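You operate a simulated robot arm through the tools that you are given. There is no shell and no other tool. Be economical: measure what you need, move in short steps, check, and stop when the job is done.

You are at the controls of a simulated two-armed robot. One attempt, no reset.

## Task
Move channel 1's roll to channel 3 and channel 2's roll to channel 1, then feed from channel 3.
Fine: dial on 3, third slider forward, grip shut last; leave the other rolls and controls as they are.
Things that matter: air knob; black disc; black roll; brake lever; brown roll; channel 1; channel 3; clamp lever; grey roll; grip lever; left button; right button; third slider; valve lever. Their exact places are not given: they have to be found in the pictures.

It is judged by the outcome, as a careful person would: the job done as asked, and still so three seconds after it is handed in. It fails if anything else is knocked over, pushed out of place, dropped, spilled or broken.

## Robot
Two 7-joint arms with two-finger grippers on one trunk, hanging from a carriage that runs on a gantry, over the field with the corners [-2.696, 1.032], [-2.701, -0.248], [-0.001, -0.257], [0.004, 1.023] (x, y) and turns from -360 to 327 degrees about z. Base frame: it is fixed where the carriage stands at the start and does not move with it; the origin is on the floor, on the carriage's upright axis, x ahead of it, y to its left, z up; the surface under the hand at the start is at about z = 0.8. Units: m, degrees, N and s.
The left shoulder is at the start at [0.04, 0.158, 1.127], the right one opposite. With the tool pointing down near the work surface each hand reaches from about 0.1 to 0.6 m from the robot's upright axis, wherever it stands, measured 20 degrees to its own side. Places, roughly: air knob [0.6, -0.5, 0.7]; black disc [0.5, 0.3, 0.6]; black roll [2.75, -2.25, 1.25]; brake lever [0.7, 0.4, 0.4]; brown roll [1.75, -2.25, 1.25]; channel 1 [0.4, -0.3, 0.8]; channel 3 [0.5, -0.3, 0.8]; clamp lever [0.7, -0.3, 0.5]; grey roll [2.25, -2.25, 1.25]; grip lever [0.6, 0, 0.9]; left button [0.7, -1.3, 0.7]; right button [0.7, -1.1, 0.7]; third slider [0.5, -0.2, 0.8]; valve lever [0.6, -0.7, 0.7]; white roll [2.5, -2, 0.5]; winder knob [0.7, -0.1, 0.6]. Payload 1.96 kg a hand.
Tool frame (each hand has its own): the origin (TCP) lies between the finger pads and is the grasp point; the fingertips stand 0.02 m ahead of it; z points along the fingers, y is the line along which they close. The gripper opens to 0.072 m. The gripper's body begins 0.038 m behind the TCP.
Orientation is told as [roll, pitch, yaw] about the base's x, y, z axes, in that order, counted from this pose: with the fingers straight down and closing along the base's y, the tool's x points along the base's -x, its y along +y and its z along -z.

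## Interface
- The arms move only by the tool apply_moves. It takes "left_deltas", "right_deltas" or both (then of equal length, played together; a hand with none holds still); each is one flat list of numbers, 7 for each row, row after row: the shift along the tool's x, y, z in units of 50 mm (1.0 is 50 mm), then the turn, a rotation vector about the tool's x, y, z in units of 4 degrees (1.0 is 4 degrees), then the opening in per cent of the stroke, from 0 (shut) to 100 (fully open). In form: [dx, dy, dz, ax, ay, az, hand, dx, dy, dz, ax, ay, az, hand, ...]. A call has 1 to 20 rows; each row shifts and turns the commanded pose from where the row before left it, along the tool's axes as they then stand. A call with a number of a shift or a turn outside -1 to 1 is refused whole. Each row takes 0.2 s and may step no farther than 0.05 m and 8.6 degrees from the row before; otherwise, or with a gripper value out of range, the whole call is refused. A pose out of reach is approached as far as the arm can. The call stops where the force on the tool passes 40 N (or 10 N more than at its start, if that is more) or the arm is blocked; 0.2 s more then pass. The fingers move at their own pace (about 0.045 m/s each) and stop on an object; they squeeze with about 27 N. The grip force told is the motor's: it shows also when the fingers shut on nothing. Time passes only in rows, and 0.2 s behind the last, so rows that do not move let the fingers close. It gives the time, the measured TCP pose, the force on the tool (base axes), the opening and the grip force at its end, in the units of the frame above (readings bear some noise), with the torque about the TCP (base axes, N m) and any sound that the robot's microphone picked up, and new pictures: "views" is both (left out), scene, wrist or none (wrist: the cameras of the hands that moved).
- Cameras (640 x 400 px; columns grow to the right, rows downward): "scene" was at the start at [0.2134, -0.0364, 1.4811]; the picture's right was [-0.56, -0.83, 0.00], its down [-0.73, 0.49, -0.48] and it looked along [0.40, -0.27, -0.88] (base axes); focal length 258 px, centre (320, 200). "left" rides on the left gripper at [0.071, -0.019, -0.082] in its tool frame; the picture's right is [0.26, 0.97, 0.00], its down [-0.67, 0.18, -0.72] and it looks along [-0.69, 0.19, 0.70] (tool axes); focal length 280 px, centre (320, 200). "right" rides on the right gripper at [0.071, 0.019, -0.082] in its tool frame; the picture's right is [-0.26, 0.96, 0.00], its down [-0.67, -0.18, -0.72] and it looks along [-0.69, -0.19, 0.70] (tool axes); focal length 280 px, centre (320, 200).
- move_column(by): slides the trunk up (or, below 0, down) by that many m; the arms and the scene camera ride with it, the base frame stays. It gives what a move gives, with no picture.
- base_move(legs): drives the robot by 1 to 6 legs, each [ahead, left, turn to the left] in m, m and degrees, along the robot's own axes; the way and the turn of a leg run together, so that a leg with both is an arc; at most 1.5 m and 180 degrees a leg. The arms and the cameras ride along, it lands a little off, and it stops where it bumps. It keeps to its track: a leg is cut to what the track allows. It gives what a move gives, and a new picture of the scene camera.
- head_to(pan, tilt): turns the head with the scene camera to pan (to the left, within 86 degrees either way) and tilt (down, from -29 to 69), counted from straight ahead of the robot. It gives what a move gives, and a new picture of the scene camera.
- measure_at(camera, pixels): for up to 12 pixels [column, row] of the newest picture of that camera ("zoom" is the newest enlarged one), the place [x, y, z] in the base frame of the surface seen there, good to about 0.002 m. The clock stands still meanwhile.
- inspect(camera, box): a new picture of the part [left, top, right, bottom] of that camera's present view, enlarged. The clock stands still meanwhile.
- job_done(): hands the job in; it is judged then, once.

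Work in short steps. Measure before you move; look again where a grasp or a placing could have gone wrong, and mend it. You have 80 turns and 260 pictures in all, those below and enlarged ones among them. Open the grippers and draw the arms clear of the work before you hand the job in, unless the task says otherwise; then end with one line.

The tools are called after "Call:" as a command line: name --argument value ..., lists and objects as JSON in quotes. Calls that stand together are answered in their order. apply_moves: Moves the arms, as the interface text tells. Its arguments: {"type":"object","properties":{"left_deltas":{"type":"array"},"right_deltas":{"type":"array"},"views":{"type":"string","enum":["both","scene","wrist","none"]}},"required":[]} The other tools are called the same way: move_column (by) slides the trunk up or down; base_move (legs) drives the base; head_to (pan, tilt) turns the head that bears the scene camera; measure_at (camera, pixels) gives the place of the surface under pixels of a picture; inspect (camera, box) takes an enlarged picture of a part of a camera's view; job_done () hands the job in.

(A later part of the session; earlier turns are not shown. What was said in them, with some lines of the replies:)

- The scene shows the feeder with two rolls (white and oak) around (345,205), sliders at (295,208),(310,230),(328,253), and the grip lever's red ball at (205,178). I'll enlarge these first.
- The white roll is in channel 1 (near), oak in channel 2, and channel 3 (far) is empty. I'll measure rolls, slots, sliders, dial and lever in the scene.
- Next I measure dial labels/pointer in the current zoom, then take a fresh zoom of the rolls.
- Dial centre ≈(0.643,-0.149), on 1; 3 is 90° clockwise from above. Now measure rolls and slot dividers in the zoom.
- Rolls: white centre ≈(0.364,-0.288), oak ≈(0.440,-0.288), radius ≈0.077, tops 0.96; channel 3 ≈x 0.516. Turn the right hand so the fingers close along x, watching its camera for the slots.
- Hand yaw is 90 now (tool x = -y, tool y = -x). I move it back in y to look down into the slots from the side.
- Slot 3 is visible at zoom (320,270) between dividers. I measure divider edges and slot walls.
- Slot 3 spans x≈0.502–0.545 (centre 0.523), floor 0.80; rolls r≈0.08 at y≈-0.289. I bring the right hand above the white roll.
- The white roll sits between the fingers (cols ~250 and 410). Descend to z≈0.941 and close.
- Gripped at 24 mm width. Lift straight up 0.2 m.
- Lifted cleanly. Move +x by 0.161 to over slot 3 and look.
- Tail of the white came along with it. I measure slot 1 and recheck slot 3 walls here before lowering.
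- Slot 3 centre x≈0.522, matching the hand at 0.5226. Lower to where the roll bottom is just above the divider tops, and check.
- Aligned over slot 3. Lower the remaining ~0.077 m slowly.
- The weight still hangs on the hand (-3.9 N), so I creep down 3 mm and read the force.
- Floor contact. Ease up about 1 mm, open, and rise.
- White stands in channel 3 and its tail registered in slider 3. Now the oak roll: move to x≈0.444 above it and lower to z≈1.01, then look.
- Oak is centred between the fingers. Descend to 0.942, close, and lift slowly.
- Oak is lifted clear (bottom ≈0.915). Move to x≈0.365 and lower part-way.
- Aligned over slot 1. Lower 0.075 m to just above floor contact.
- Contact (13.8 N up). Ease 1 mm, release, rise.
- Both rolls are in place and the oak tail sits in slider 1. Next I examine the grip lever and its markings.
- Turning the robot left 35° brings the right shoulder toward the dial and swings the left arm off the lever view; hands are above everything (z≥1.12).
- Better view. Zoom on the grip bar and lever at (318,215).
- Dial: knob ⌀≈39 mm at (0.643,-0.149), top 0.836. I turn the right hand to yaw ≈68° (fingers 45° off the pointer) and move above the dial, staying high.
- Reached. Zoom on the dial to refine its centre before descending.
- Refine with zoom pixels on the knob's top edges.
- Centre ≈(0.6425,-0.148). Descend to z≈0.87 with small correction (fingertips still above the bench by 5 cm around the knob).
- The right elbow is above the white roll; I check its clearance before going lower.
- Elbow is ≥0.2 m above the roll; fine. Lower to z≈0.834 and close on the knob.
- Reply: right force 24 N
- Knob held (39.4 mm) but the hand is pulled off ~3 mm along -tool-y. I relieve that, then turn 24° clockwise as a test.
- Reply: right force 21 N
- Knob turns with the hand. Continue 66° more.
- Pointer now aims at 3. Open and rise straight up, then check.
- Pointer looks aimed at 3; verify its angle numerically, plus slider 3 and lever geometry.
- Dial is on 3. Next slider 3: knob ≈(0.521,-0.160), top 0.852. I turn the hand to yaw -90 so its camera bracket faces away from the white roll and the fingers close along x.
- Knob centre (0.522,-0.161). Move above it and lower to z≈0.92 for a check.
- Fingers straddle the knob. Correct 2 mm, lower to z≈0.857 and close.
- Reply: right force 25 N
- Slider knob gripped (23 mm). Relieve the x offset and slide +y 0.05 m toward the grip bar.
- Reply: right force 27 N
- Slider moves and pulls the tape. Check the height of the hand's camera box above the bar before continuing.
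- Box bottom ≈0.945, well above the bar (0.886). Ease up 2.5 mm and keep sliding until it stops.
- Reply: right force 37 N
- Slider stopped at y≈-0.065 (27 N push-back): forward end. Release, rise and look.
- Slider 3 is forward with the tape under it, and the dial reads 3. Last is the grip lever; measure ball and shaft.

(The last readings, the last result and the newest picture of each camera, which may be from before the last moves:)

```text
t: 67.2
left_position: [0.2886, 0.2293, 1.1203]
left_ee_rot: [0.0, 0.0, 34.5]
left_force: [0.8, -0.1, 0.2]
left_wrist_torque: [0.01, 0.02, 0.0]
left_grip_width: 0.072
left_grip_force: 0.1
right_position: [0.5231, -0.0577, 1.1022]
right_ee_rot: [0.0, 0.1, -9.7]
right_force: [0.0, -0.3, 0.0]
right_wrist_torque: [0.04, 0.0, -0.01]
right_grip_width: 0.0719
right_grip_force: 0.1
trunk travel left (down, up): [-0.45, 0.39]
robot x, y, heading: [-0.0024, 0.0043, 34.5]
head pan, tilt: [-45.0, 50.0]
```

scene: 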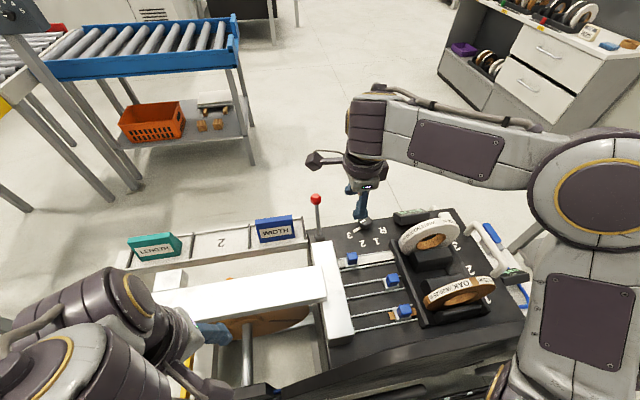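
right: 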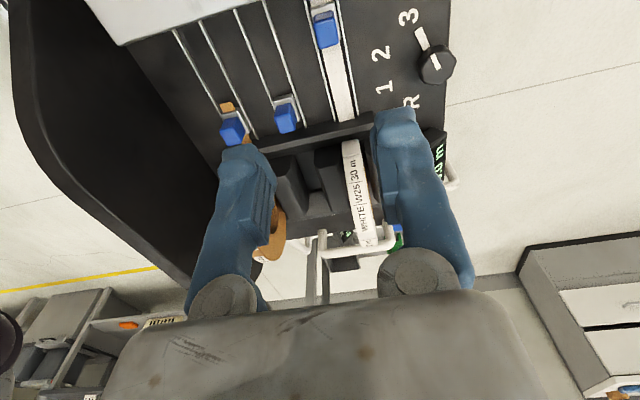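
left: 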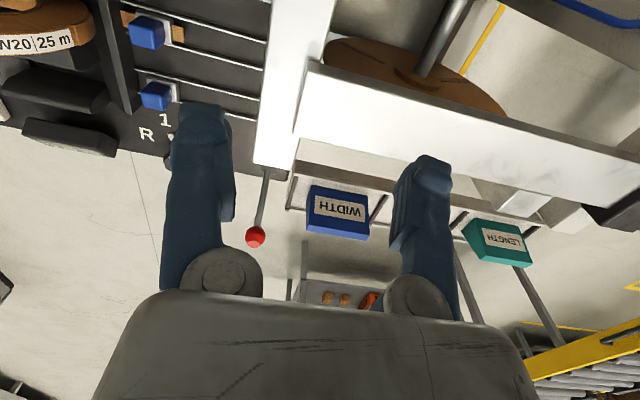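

Ball centre ≈(0.680,0.001,0.932), lever leaning +x ≈27° in the xz-plane. Finish the turn to yaw 0 and hover over the ball.

Call:
apply_moves --right_deltas '[0, 0, 0, 0, 0, -0.8, 100, 0, 0, 0, 0, 0, -0.8, 100, 0, 0, 0, 0, 0, -0.82, 100, -0.785, 0.293, 0, 0, 0, 0, 100, -0.785, 0.293, 0, 0, 0, 0, 100, -0.785, 0.293, 0, 0, 0, 0, 100, -0.785, 0.293, 0, 0, 0, 0, 100, 0, 0, 0.8, 0, 0, 0, 100, 0, 0, 0.8, 0, 0, 0, 100, 0, 0, 0.6, 0, 0, 0, 100, 0, 0, 0, 0, 0, 0, 100]' --views "both"

Call:
inspect --camera "scene" --box '[270, 160, 390, 260]'

```text
t: 69.6
left_position: [0.2891, 0.2294, 1.1218]
left_ee_rot: [0.0, 0.0, 34.5]
left_force: [-0.6, 0.2, 0.6]
left_wrist_torque: [-0.05, -0.01, -0.03]
left_grip_width: 0.0722
left_grip_force: 0.0
right_position: [0.6519, -0.01, 0.9907]
right_ee_rot: [0.0, 0.0, -0.4]
right_force: [0.1, 0.0, -0.1]
right_wrist_torque: [-0.03, 0.0, -0.03]
right_grip_width: 0.0719
right_grip_force: 0.3
right hand out of reach, approached as far as the arm can: row 7
trunk travel left (down, up): [-0.45, 0.39]
robot x, y, heading: [0.0019, 0.0024, 34.3]
head pan, tilt: [-45.0, 50.0]
```

scene: 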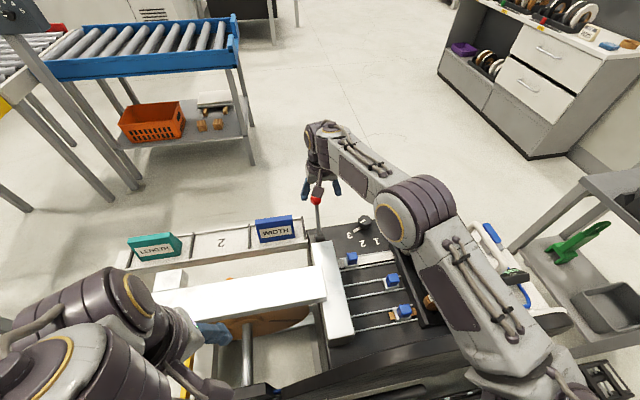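
right: 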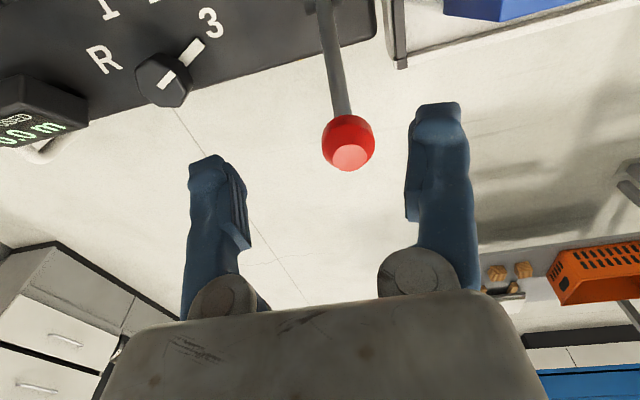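

```text
4.00 times, centred on (330, 210) of scene
```

zoom: 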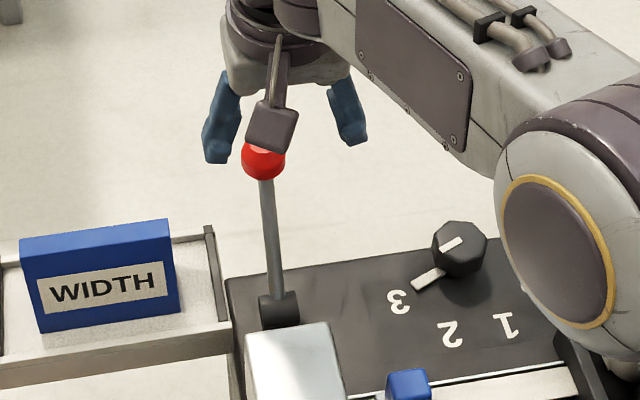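

Out of reach by ~3 cm. Raise the hand, and turn the robot further left 38° so the right shoulder comes forward.

Call:
apply_moves --right_deltas '[0, 0, -0.8, 0, 0, 0, 100, 0.5, 0, -0.8, 0, 0, 0, 100, 0.8, 0, -0.5, 0, 0, 0, 100, 0, 0, -0.5, 0, 0, 0, 100]' --views "none"

Call:
base_move --legs '[[0, 0, 38]]'

Call:
head_to --pan -75 --tilt 50

```text
t: 70.6
left_position: [0.2883, 0.2292, 1.1209]
left_ee_rot: [0.0, 0.0, 34.6]
left_force: [0.7, -0.2, -0.2]
left_wrist_torque: [0.02, 0.0, -0.02]
left_grip_width: 0.0718
left_grip_force: 0.1
right_position: [0.5874, -0.0095, 1.1212]
right_ee_rot: [0.0, 0.0, -0.2]
right_force: [-1.1, 0.2, -0.4]
right_wrist_torque: [0.01, -0.01, -0.01]
right_grip_width: 0.0719
right_grip_force: 0.1
trunk travel left (down, up): [-0.45, 0.39]
robot x, y, heading: [-0.0004, -0.0013, 34.4]
head pan, tilt: [-45.0, 50.0]
```

```text
t: 72.7
left_position: [0.0925, 0.3557, 1.1222]
left_ee_rot: [-0.1, 0.0, 71.4]
left_force: [0.5, 0.5, -0.5]
left_wrist_torque: [-0.02, 0.02, 0.01]
left_grip_width: 0.0718
left_grip_force: 0.0
right_position: [0.474, 0.3455, 1.1208]
right_ee_rot: [-0.1, 0.1, 36.5]
right_force: [0.8, 0.4, 0.0]
right_wrist_torque: [0.02, 0.01, 0.01]
right_grip_width: 0.0721
right_grip_force: 0.1
trunk travel left (down, up): [-0.45, 0.39]
robot x, y, heading: [-0.0033, 0.0022, 71.3]
head pan, tilt: [-45.0, 50.0]
```

scene: 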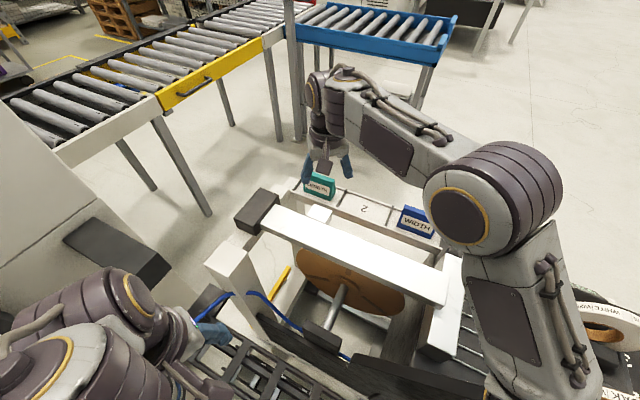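

```text
t: 73.7
left_position: [0.0928, 0.3563, 1.1208]
left_ee_rot: [0.0, 0.0, 71.3]
left_force: [-0.1, 0.1, -0.9]
left_wrist_torque: [-0.01, -0.02, 0.0]
left_grip_width: 0.0719
left_grip_force: 0.0
right_position: [0.475, 0.3469, 1.1207]
right_ee_rot: [0.0, 0.0, 36.5]
right_force: [-0.9, -0.5, 0.5]
right_wrist_torque: [0.0, 0.04, 0.03]
right_grip_width: 0.0719
right_grip_force: 0.0
trunk travel left (down, up): [-0.45, 0.39]
robot x, y, heading: [0.0009, 0.0032, 71.4]
head pan, tilt: [-75.0, 50.0]
```

scene: 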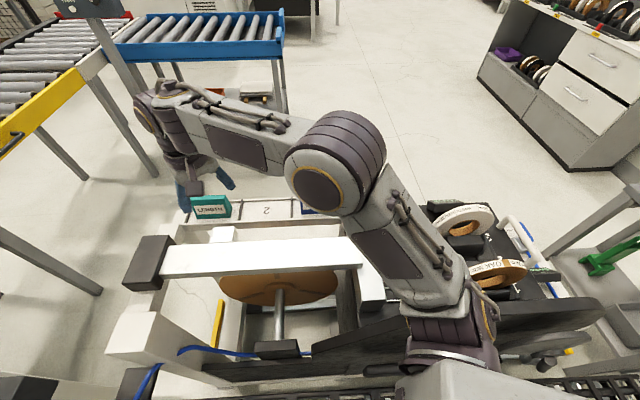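

Now rotate the hand back to yaw 0 and bring it over the ball at z≈1.12.

Call:
apply_moves --right_deltas '[0, 0, 0, 0, 0, 1, 100, 0, 0, 0, 0, 0, 1, 100, 0, 0, 0, 0, 0, 1, 100, 0, 0, 0, 0, 0, 1, 100, 0, 0, 0, 0, 0, 1, 100, 0, 0, 0, 0, 0, 1, 100, 0, 0, 0, 0, 0, 1, 100, 0, 0, 0, 0, 0, 1, 100, 0, 0, 0, 0, 0, 1, 100, 0, 0, 0, 0, 0, 0.12, 100, -0.456, -0.769, 0, 0, 0, 0, 100, -0.456, -0.769, 0, 0, 0, 0, 100, -0.456, -0.769, 0, 0, 0, 0, 100, -0.456, -0.769, 0, 0, 0, 0, 100, -0.456, -0.769, 0, 0, 0, 0, 100, -0.456, -0.769, 0, 0, 0, 0, 100, -0.456, -0.769, 0, 0, 0, 0, 100, -0.456, -0.769, 0, 0, 0, 0, 100, -0.456, -0.769, 0, 0, 0, 0, 100, 0, 0, 0, 0, 0, 0, 100]' --views "both"

```text
t: 77.9
left_position: [0.0943, 0.3557, 1.1211]
left_ee_rot: [0.0, 0.0, 71.3]
left_force: [0.2, 0.0, 0.1]
left_wrist_torque: [0.02, 0.0, 0.02]
left_grip_width: 0.072
left_grip_force: 0.0
right_position: [0.6793, -0.0005, 1.1219]
right_ee_rot: [0.0, 0.0, 0.2]
right_force: [-0.2, -0.4, -0.3]
right_wrist_torque: [0.02, 0.03, 0.0]
right_grip_width: 0.0719
right_grip_force: 0.2
trunk travel left (down, up): [-0.45, 0.39]
robot x, y, heading: [-0.0015, -0.0029, 71.6]
head pan, tilt: [-75.0, 50.0]
```

scene: 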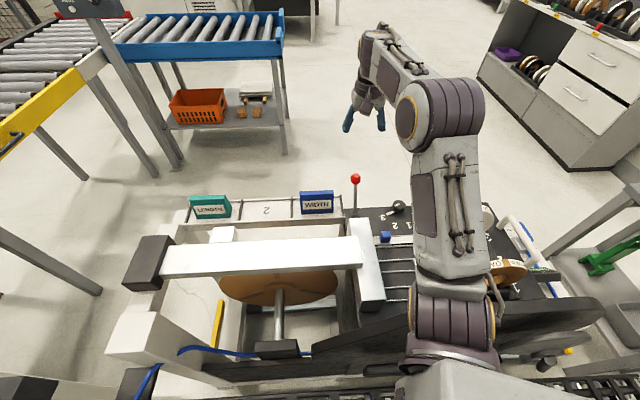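
right: 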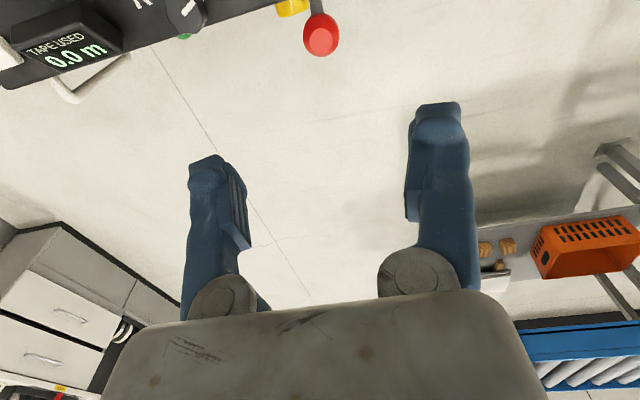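

Now over the ball; descend to z≈0.935 and close on it.

Call:
apply_moves --right_deltas '[0, 0, 0.8, 0, 0, 0, 100, 0, 0, 0.8, 0, 0, 0, 100, 0, 0, 0.8, 0, 0, 0, 100, 0, 0, 0.7, 0, 0, 0, 100, 0, 0, 0.6, 0, 0, 0, 100, 0, 0, 0, 0, 0, 0, 100, 0, 0, 0, 0, 0, 0, 50, 0, 0, 0, 0, 0, 0, 30, 0, 0, 0, 0, 0, 0, 30, 0, 0, 0, 0, 0, 0, 30, 0, 0, 0, 0, 0, 0, 30]' --views "both"

Call:
inspect --camera "scene" --box '[310, 130, 430, 250]'

```text
t: 80.3
left_position: [0.0929, 0.3585, 1.1218]
left_ee_rot: [-0.1, -0.2, 71.4]
left_force: [0.0, -0.8, -0.1]
left_wrist_torque: [0.01, 0.05, 0.02]
left_grip_width: 0.0721
left_grip_force: 0.1
right_position: [0.6791, -0.0004, 0.9376]
right_ee_rot: [0.1, 0.0, 0.2]
right_force: [0.0, 7.6, -4.1]
right_wrist_torque: [0.14, -0.26, 0.08]
right_grip_width: 0.0319
right_grip_force: 39.7
trunk travel left (down, up): [-0.45, 0.39]
robot x, y, heading: [0.0013, -0.0023, 71.7]
head pan, tilt: [-75.0, 50.0]
```

scene: 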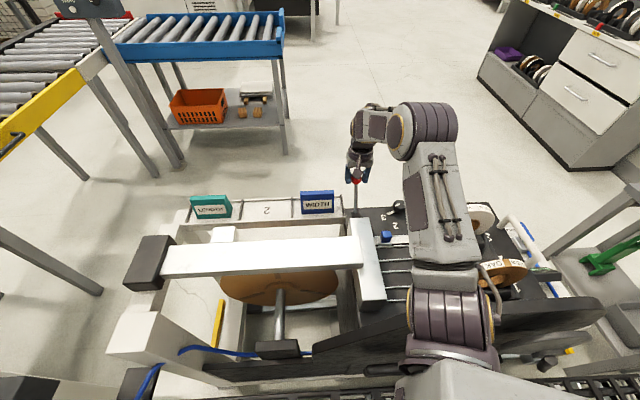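
right: 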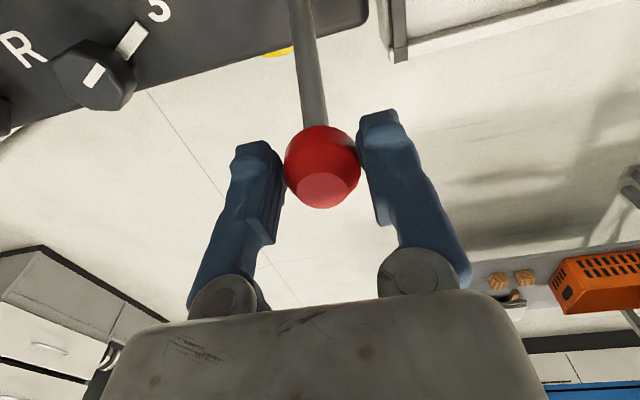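

```text
3.33 times, centred on (370, 190) of scene
```

zoom: 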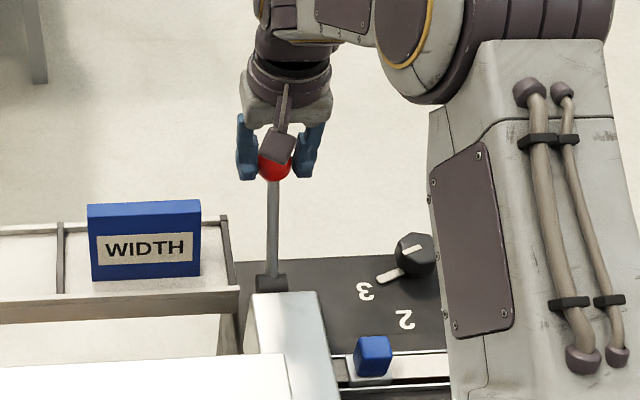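

Ball held (32 mm). Test pulling toward -x along the arc by about 6°.

Call:
apply_moves --right_deltas '[0.128, 0, -0.06, 0, 0, 0, 30, 0.128, 0, -0.06, 0, 0, 0, 30, 0, 0, 0, 0, 0, 0, 30]' --views "none"

```text
t: 81.1
left_position: [0.0966, 0.3577, 1.1221]
left_ee_rot: [0.0, -0.1, 71.4]
left_force: [0.7, 0.4, -0.5]
left_wrist_torque: [-0.01, -0.01, 0.04]
left_grip_width: 0.0723
left_grip_force: 0.0
right_position: [0.6706, 0.0001, 0.9431]
right_ee_rot: [0.0, -0.2, 0.2]
right_force: [9.0, 7.6, -3.1]
right_wrist_torque: [0.14, -1.16, -0.02]
right_grip_width: 0.0317
right_grip_force: 40.4
trunk travel left (down, up): [-0.45, 0.39]
robot x, y, heading: [0.0018, 0.001, 71.3]
head pan, tilt: [-75.0, 50.0]
```

It moves with modest resistance. Continue along the arc to near upright.

Call:
apply_moves --right_deltas '[0.252, 0, -0.092, 0, 0, 0, 30, 0.262, 0, -0.064, 0, 0, 0, 30, 0.266, 0, -0.038, 0, 0, 0, 30, 0.268, 0, -0.01, 0, 0, 0, 30, 0, 0, 0, 0, 0, 0, 30]' --views "wrist"

Call:
inspect --camera "scene" --box '[310, 130, 430, 250]'

```text
t: 82.3
left_position: [0.0941, 0.3562, 1.122]
left_ee_rot: [0.1, 0.1, 71.4]
left_force: [0.2, 0.0, 0.3]
left_wrist_torque: [0.01, 0.03, 0.0]
left_grip_width: 0.0719
left_grip_force: 0.2
right_position: [0.6153, -0.0014, 0.952]
right_ee_rot: [-0.1, 0.1, 0.1]
right_force: [0.1, -0.1, -0.1]
right_wrist_torque: [0.02, -0.01, -0.01]
right_grip_width: 0.0216
right_grip_force: 0.1
trunk travel left (down, up): [-0.45, 0.39]
robot x, y, heading: [0.002, -0.0046, 71.1]
head pan, tilt: [-75.0, 50.0]
```

right: 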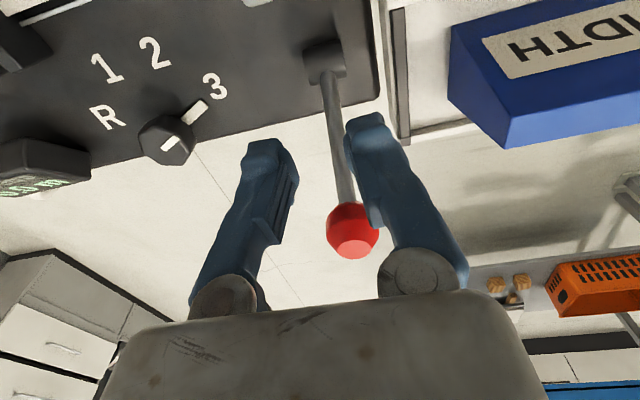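

```text
3.33 times, centred on (370, 190) of scene
```

zoom: 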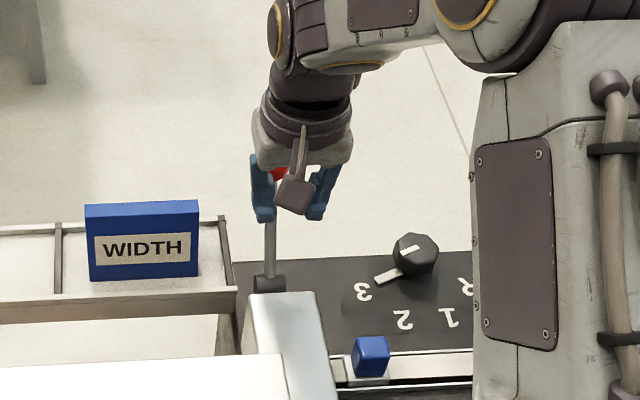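

The ball slipped out; check where the lever stands now.

Call:
measure_at --camera "zoom" --pixels '[[279, 172], [270, 225], [268, 255], [266, 275], [272, 285]]'

Call:
measure_at --camera "right" --pixels '[[350, 245], [335, 130], [325, 75], [345, 180], [325, 55], [310, 60]]'

Call:
inspect --camera "right" --box '[260, 20, 420, 270]'

```text
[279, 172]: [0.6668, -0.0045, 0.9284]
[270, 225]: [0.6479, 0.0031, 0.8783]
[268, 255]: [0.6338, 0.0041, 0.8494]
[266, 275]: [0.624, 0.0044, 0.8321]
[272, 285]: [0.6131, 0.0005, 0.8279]
```

```text
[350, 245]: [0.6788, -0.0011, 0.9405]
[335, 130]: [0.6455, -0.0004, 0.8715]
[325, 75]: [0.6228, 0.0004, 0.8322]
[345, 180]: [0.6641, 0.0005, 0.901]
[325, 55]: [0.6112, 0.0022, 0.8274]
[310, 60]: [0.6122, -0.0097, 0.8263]
```

```text
1.60 times, centred on (340, 145) of right
```

zoom: 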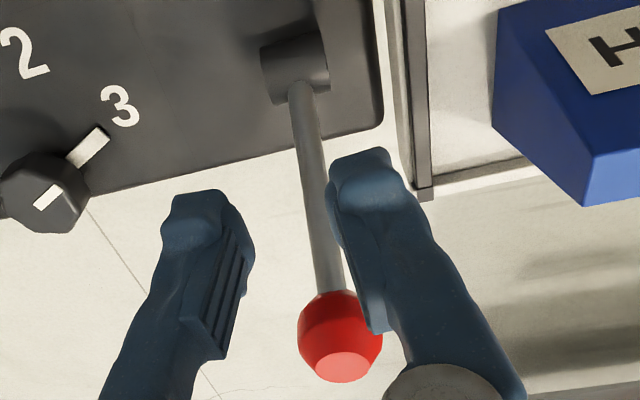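

The drum's axis is along y, so it swings in x–z, but the ball slipped from the pads and the lever is unchanged. I'll re-engage with the fingers on the +x and -x sides of the ball (yaw 90) for positive push. First rise and rotate.

Call:
apply_moves --right_deltas '[0, 0, -0.8, 0, 0, 0, 30, 0, 0, -0.8, 0, 0, 0, 30, 0, 0, -0.4, 0, 0, -1, 100, 0, 0, 0, 0, 0, -1, 100, 0, 0, 0, 0, 0, -1, 100, 0, 0, 0, 0, 0, -1, 100, 0, 0, 0, 0, 0, -1, 100, 0, 0, 0, 0, 0, -1, 100, 0, 0, 0, 0, 0, -1, 100, 0, 0, 0, 0, 0, -1, 100, 0, 0, 0, 0, 0, -1, 100, 0, 0, 0, 0, 0, -1, 100, 0, 0, 0, 0, 0, -1, 100, 0, 0, 0, 0, 0, -1, 100, 0, 0, 0, 0, 0, -1, 100, 0, 0, 0, 0, 0, -1, 100, 0, 0, 0, 0, 0, -1, 100, 0, 0, 0, 0, 0, -1, 100, 0, 0, 0, 0, 0, -1, 100, 0, 0, 0, 0, 0, -1, 100]' --views "none"

Call:
apply_moves --right_deltas '[0, 0, 0, 0, 0, -1, 100, 0, 0, 0, 0, 0, -1, 100, 0, 0, 0, 0, 0, -1, 100, 0, 0, 0, 0, 0, -1, 100, 0, 0, 0, 0, 0, -0.5, 100, 0, -0.65, 0, 0, 0, 0, 100, -0.04, -0.65, 0, 0, 0, 0, 100, 0, 0, 0, 0, 0, 0, 100]' --views "both"

```text
t: 86.5
left_position: [0.0944, 0.3565, 1.1214]
left_ee_rot: [0.0, -0.1, 71.4]
left_force: [0.1, 0.7, 1.0]
left_wrist_torque: [-0.01, -0.01, 0.02]
left_grip_width: 0.0719
left_grip_force: 0.1
right_position: [0.6149, -0.0009, 1.0516]
right_ee_rot: [0.0, 0.0, 72.2]
right_force: [-0.2, -0.2, 0.7]
right_wrist_torque: [0.03, -0.02, -0.03]
right_grip_width: 0.0721
right_grip_force: 0.1
trunk travel left (down, up): [-0.45, 0.39]
robot x, y, heading: [0.0021, -0.0004, 71.4]
head pan, tilt: [-75.0, 50.0]
```

```text
t: 88.3
left_position: [0.0925, 0.3561, 1.1224]
left_ee_rot: [0.1, 0.0, 71.4]
left_force: [-0.7, -0.2, 0.8]
left_wrist_torque: [0.01, -0.04, -0.03]
left_grip_width: 0.0721
left_grip_force: 0.1
right_position: [0.6799, 0.001, 1.0532]
right_ee_rot: [0.0, -0.1, 90.1]
right_force: [0.7, -0.1, 0.1]
right_wrist_torque: [0.01, 0.02, 0.01]
right_grip_width: 0.072
right_grip_force: 0.1
trunk travel left (down, up): [-0.45, 0.39]
robot x, y, heading: [-0.0025, 0.001, 71.4]
head pan, tilt: [-75.0, 50.0]
```

scene: 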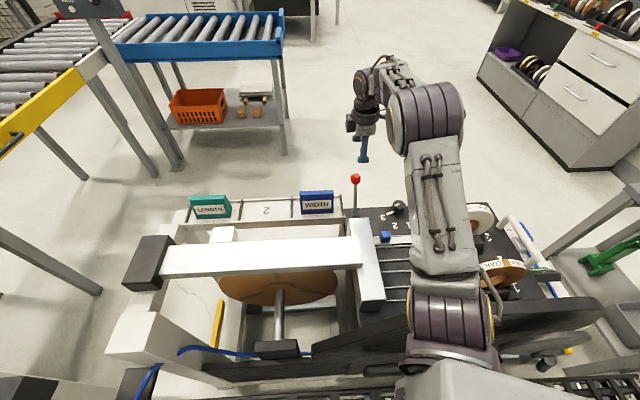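
right: 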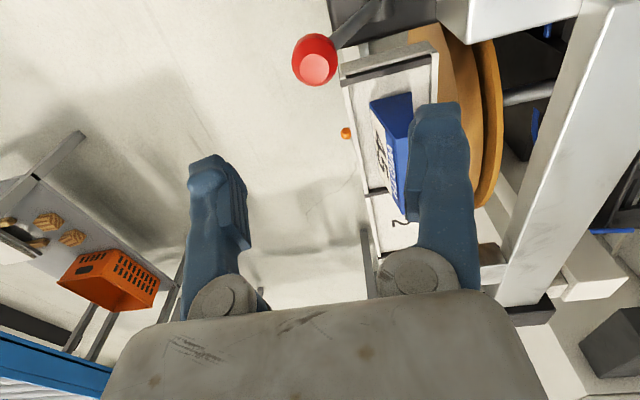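

Descend around the ball to z≈0.935 and narrow the fingers to ~36 mm around it.

Call:
apply_moves --right_deltas '[0, 0, 0.8, 0, 0, 0, 100, 0, 0, 0.8, 0, 0, 0, 100, 0, 0, 0.76, 0, 0, 0, 100, 0, 0, 0, 0, 0, 0, 60, 0, 0, 0, 0, 0, 0, 45, 0, 0, 0, 0, 0, 0, 45, 0, 0, 0, 0, 0, 0, 45]' --views "wrist"

Call:
inspect --camera "scene" --box '[310, 130, 430, 250]'

```text
t: 89.9
left_position: [0.0936, 0.3558, 1.1215]
left_ee_rot: [-0.1, -0.1, 71.5]
left_force: [0.2, 0.6, 0.1]
left_wrist_torque: [-0.01, 0.0, 0.03]
left_grip_width: 0.072
left_grip_force: 0.1
right_position: [0.6807, 0.0017, 0.9331]
right_ee_rot: [-0.1, 0.0, 90.2]
right_force: [0.5, -0.5, -0.3]
right_wrist_torque: [-0.02, 0.0, -0.01]
right_grip_width: 0.0331
right_grip_force: 0.3
trunk travel left (down, up): [-0.45, 0.39]
robot x, y, heading: [0.0003, -0.0024, 71.6]
head pan, tilt: [-75.0, 50.0]
```

right: 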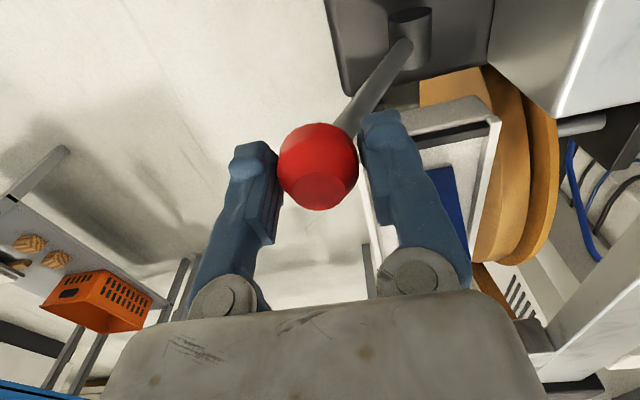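

```text
3.33 times, centred on (370, 190) of scene
```

zoom: 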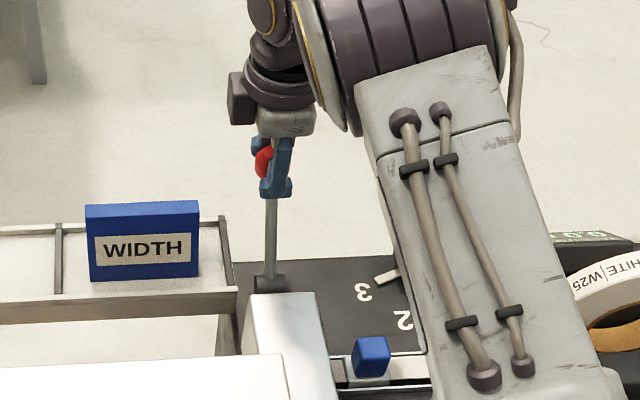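

Ball is enclosed. Move -x along the arc for ~12° as a positive test.

Call:
apply_moves --right_deltas '[0, 0.128, -0.06, 0, 0, 0, 45, 0, 0.128, -0.06, 0, 0, 0, 45, 0, 0.126, -0.046, 0, 0, 0, 45, 0, 0.126, -0.046, 0, 0, 0, 45, 0, 0, 0, 0, 0, 0, 45]' --views "none"

Call:
inspect --camera "right" --box '[160, 0, 480, 240]'

```text
t: 91.1
left_position: [0.094, 0.3566, 1.1221]
left_ee_rot: [0.0, 0.0, 71.4]
left_force: [-0.7, -0.2, 0.0]
left_wrist_torque: [0.03, -0.02, 0.05]
left_grip_width: 0.0721
left_grip_force: 0.0
right_position: [0.6543, 0.002, 0.9454]
right_ee_rot: [0.0, 0.0, 90.1]
right_force: [1.0, -0.7, 0.5]
right_wrist_torque: [0.03, -0.03, -0.04]
right_grip_width: 0.0332
right_grip_force: 1.1
trunk travel left (down, up): [-0.45, 0.39]
robot x, y, heading: [-0.0004, -0.0009, 71.5]
head pan, tilt: [-75.0, 50.0]
```

```text
1.67 times, centred on (320, 120) of right
```

zoom: 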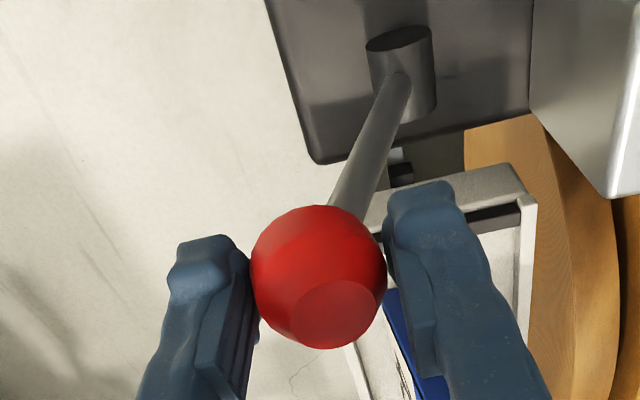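

The lever moves freely toward -x. Continue the arc to about -25°.

Call:
apply_moves --right_deltas '[0, 0.262, -0.064, 0, 0, 0, 45, 0, 0.266, -0.038, 0, 0, 0, 45, 0, 0.268, -0.01, 0, 0, 0, 45, 0, 0.27, 0.02, 0, 0, 0, 45, 0, 0.264, 0.046, 0, 0, 0, 45, 0, 0.258, 0.074, 0, 0, 0, 45, 0, 0.25, 0.1, 0, 0, 0, 45, 0, 0, 0, 0, 0, 0, 45]' --views "wrist"

Call:
inspect --camera "scene" --box '[310, 130, 430, 250]'

```text
t: 92.9
left_position: [0.0934, 0.356, 1.1211]
left_ee_rot: [-0.1, 0.0, 71.4]
left_force: [-0.2, 1.1, 0.0]
left_wrist_torque: [-0.01, -0.02, 0.01]
left_grip_width: 0.0719
left_grip_force: 0.0
right_position: [0.5621, 0.0026, 0.9378]
right_ee_rot: [-0.1, 0.1, 90.1]
right_force: [-1.9, -0.6, 0.9]
right_wrist_torque: [0.02, 0.04, -0.02]
right_grip_width: 0.0339
right_grip_force: 0.7
trunk travel left (down, up): [-0.45, 0.39]
robot x, y, heading: [-0.0007, -0.001, 71.2]
head pan, tilt: [-75.0, 50.0]
```

right: 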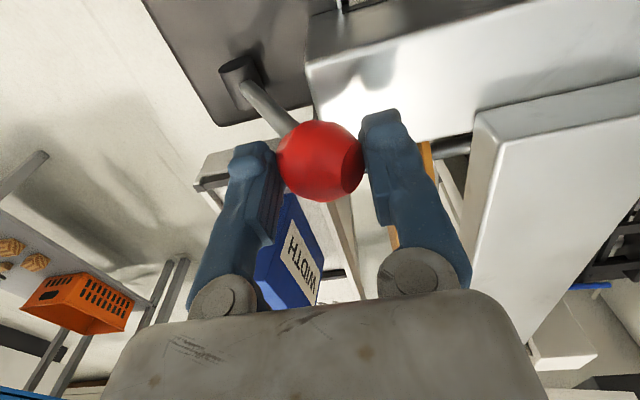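

```text
3.33 times, centred on (370, 190) of scene
```

zoom: 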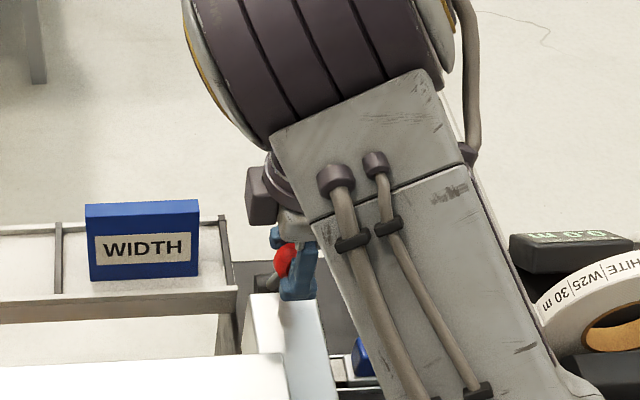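

Lever is past vertical at ≈-25°. Continue carefully until its stop, in small steps.

Call:
apply_moves --right_deltas '[0, 0.12, 0.06, 0, 0, 0, 45, 0, 0.12, 0.066, 0, 0, 0, 45, 0, 0, 0, 0, 0, 0, 45]' --views "none"

Call:
inspect --camera "right" --box '[160, 0, 480, 240]'

```text
t: 93.7
left_position: [0.0958, 0.3563, 1.1214]
left_ee_rot: [-0.1, 0.0, 71.4]
left_force: [-0.2, -0.3, -0.4]
left_wrist_torque: [-0.02, 0.0, -0.02]
left_grip_width: 0.072
left_grip_force: 0.0
right_position: [0.5541, 0.001, 0.9328]
right_ee_rot: [-0.2, 0.0, 90.1]
right_force: [10.7, 1.3, 1.9]
right_wrist_torque: [0.04, -0.16, 0.02]
right_grip_width: 0.0387
right_grip_force: 4.5
trunk travel left (down, up): [-0.45, 0.39]
robot x, y, heading: [0.0014, -0.0042, 71.5]
head pan, tilt: [-75.0, 50.0]
```

```text
1.67 times, centred on (320, 120) of right
```

zoom: 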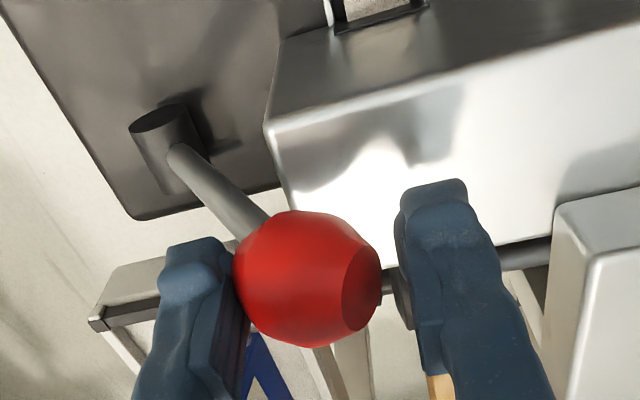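

Resistance of ~11 N at the ball: the stop. Open and rise away, then check the whole panel.

Call:
apply_moves --right_deltas '[0, 0.06, 0, 0, 0, 0, 45, 0, 0, 0, 0, 0, 0, 45, 0, -0.1, 0, 0, 0, 0, 70, 0, 0, 0, 0, 0, 0, 100, 0, 0, 0, 0, 0, 0, 100, 0, 0, -0.3, 0, 0, 0, 100, 0, 0, -0.8, 0, 0, 0, 100, 0, 0, -1, 0, 0, 0, 100, 0, 0, -1, 0, 0, 0, 100, 0, 0, -0.8, 0, 0, 0, 100, 0, 0, 0, 0, 0, 0, 100]' --views "both"

Call:
inspect --camera "scene" --box '[310, 150, 430, 280]'

```text
t: 96.1
left_position: [0.0943, 0.3557, 1.1208]
left_ee_rot: [0.0, 0.0, 71.4]
left_force: [0.9, -0.1, -0.3]
left_wrist_torque: [-0.02, 0.02, -0.01]
left_grip_width: 0.0723
left_grip_force: 0.0
right_position: [0.5506, 0.001, 1.128]
right_ee_rot: [0.0, 0.0, 90.1]
right_force: [-0.3, 0.9, -0.7]
right_wrist_torque: [0.01, -0.03, 0.0]
right_grip_width: 0.0721
right_grip_force: 0.2
trunk travel left (down, up): [-0.45, 0.39]
robot x, y, heading: [0.0005, -0.0016, 71.5]
head pan, tilt: [-75.0, 50.0]
```

scene: 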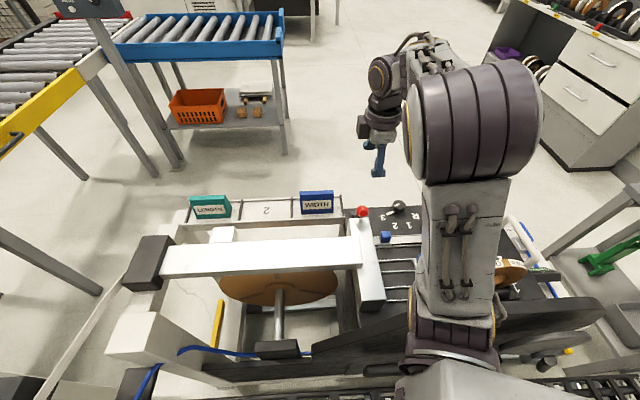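
right: 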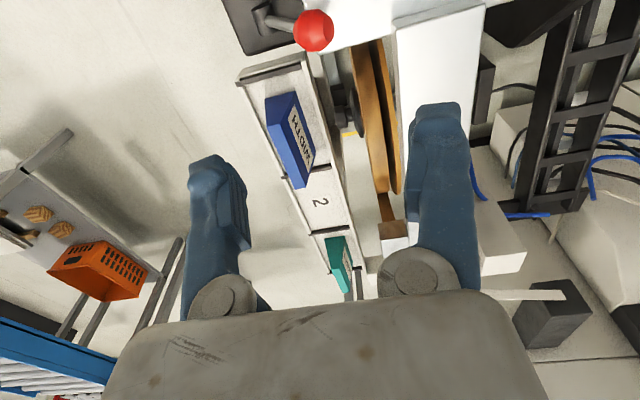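

```text
3.08 times, centred on (370, 215) of scene
```

zoom: 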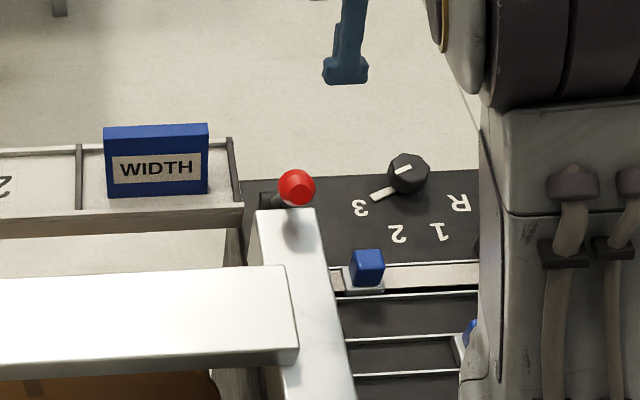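

Lever is shut, dial on 3, slider forward, and white tape now emerges at the left end. I turn the robot back (hands high) to draw clear and check the rolls.

Call:
base_move --legs '[[0, 0, -45]]'

Call:
head_to --pan -50 --tilt 55

```text
t: 98.5
left_position: [0.3185, 0.186, 1.1206]
left_ee_rot: [-0.2, 0.0, 26.5]
left_force: [-0.3, 0.2, 0.4]
left_wrist_torque: [0.0, -0.02, 0.0]
left_grip_width: 0.072
left_grip_force: 0.1
right_position: [0.3927, -0.3887, 1.1273]
right_ee_rot: [0.0, 0.0, 45.1]
right_force: [0.2, -0.2, -0.5]
right_wrist_torque: [-0.03, 0.01, -0.01]
right_grip_width: 0.072
right_grip_force: 0.0
trunk travel left (down, up): [-0.45, 0.39]
robot x, y, heading: [0.0017, 0.002, 26.2]
head pan, tilt: [-75.0, 50.0]
```

scene: 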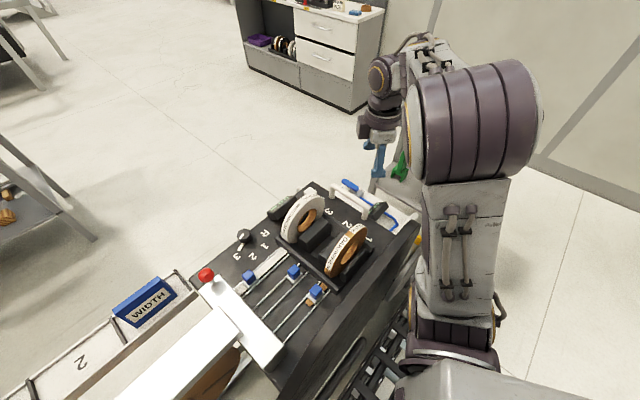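

```text
t: 99.4
left_position: [0.3187, 0.1857, 1.1217]
left_ee_rot: [-0.1, 0.0, 26.6]
left_force: [0.1, 0.5, -0.1]
left_wrist_torque: [-0.05, 0.02, 0.0]
left_grip_width: 0.0719
left_grip_force: 0.0
right_position: [0.3917, -0.3877, 1.1272]
right_ee_rot: [0.1, 0.1, 45.2]
right_force: [-0.2, 0.2, 0.1]
right_wrist_torque: [0.0, 0.03, -0.01]
right_grip_width: 0.0722
right_grip_force: 0.1
trunk travel left (down, up): [-0.45, 0.39]
robot x, y, heading: [0.0005, 0.0065, 26.6]
head pan, tilt: [-50.0, 55.0]
```

scene: 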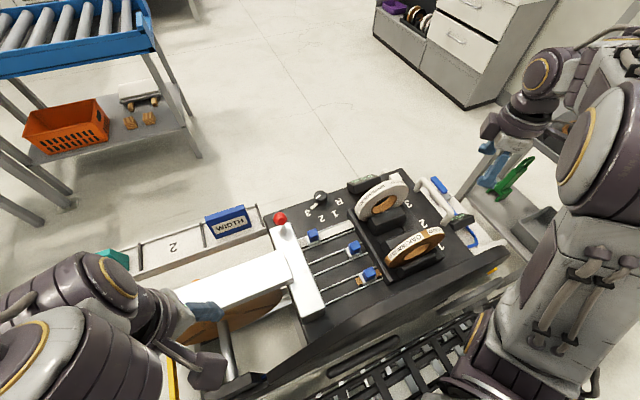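

Call:
inspect --camera "scene" --box '[250, 160, 480, 310]'

```text
2.67 times, centred on (365, 235) of scene
```

zoom: 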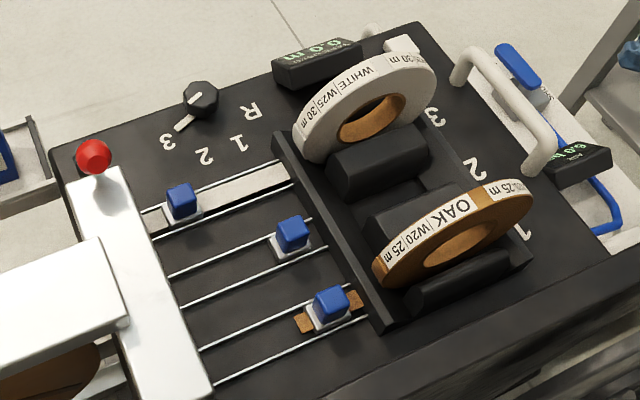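

The enlarged view shows white in channel 3, oak in channel 1, the dial on 3, slider 3 forward and the grip lever shut. Both hands are open and clear, so I hand in.

Call:
job_done

```text
The job is handed in.
```

The job is done and handed in: the white roll is in channel 3 and the oak roll in channel 1. The dial is on 3, the third slider is fully forward, and the grip lever was shut last. White tape is now coming out at the far end.
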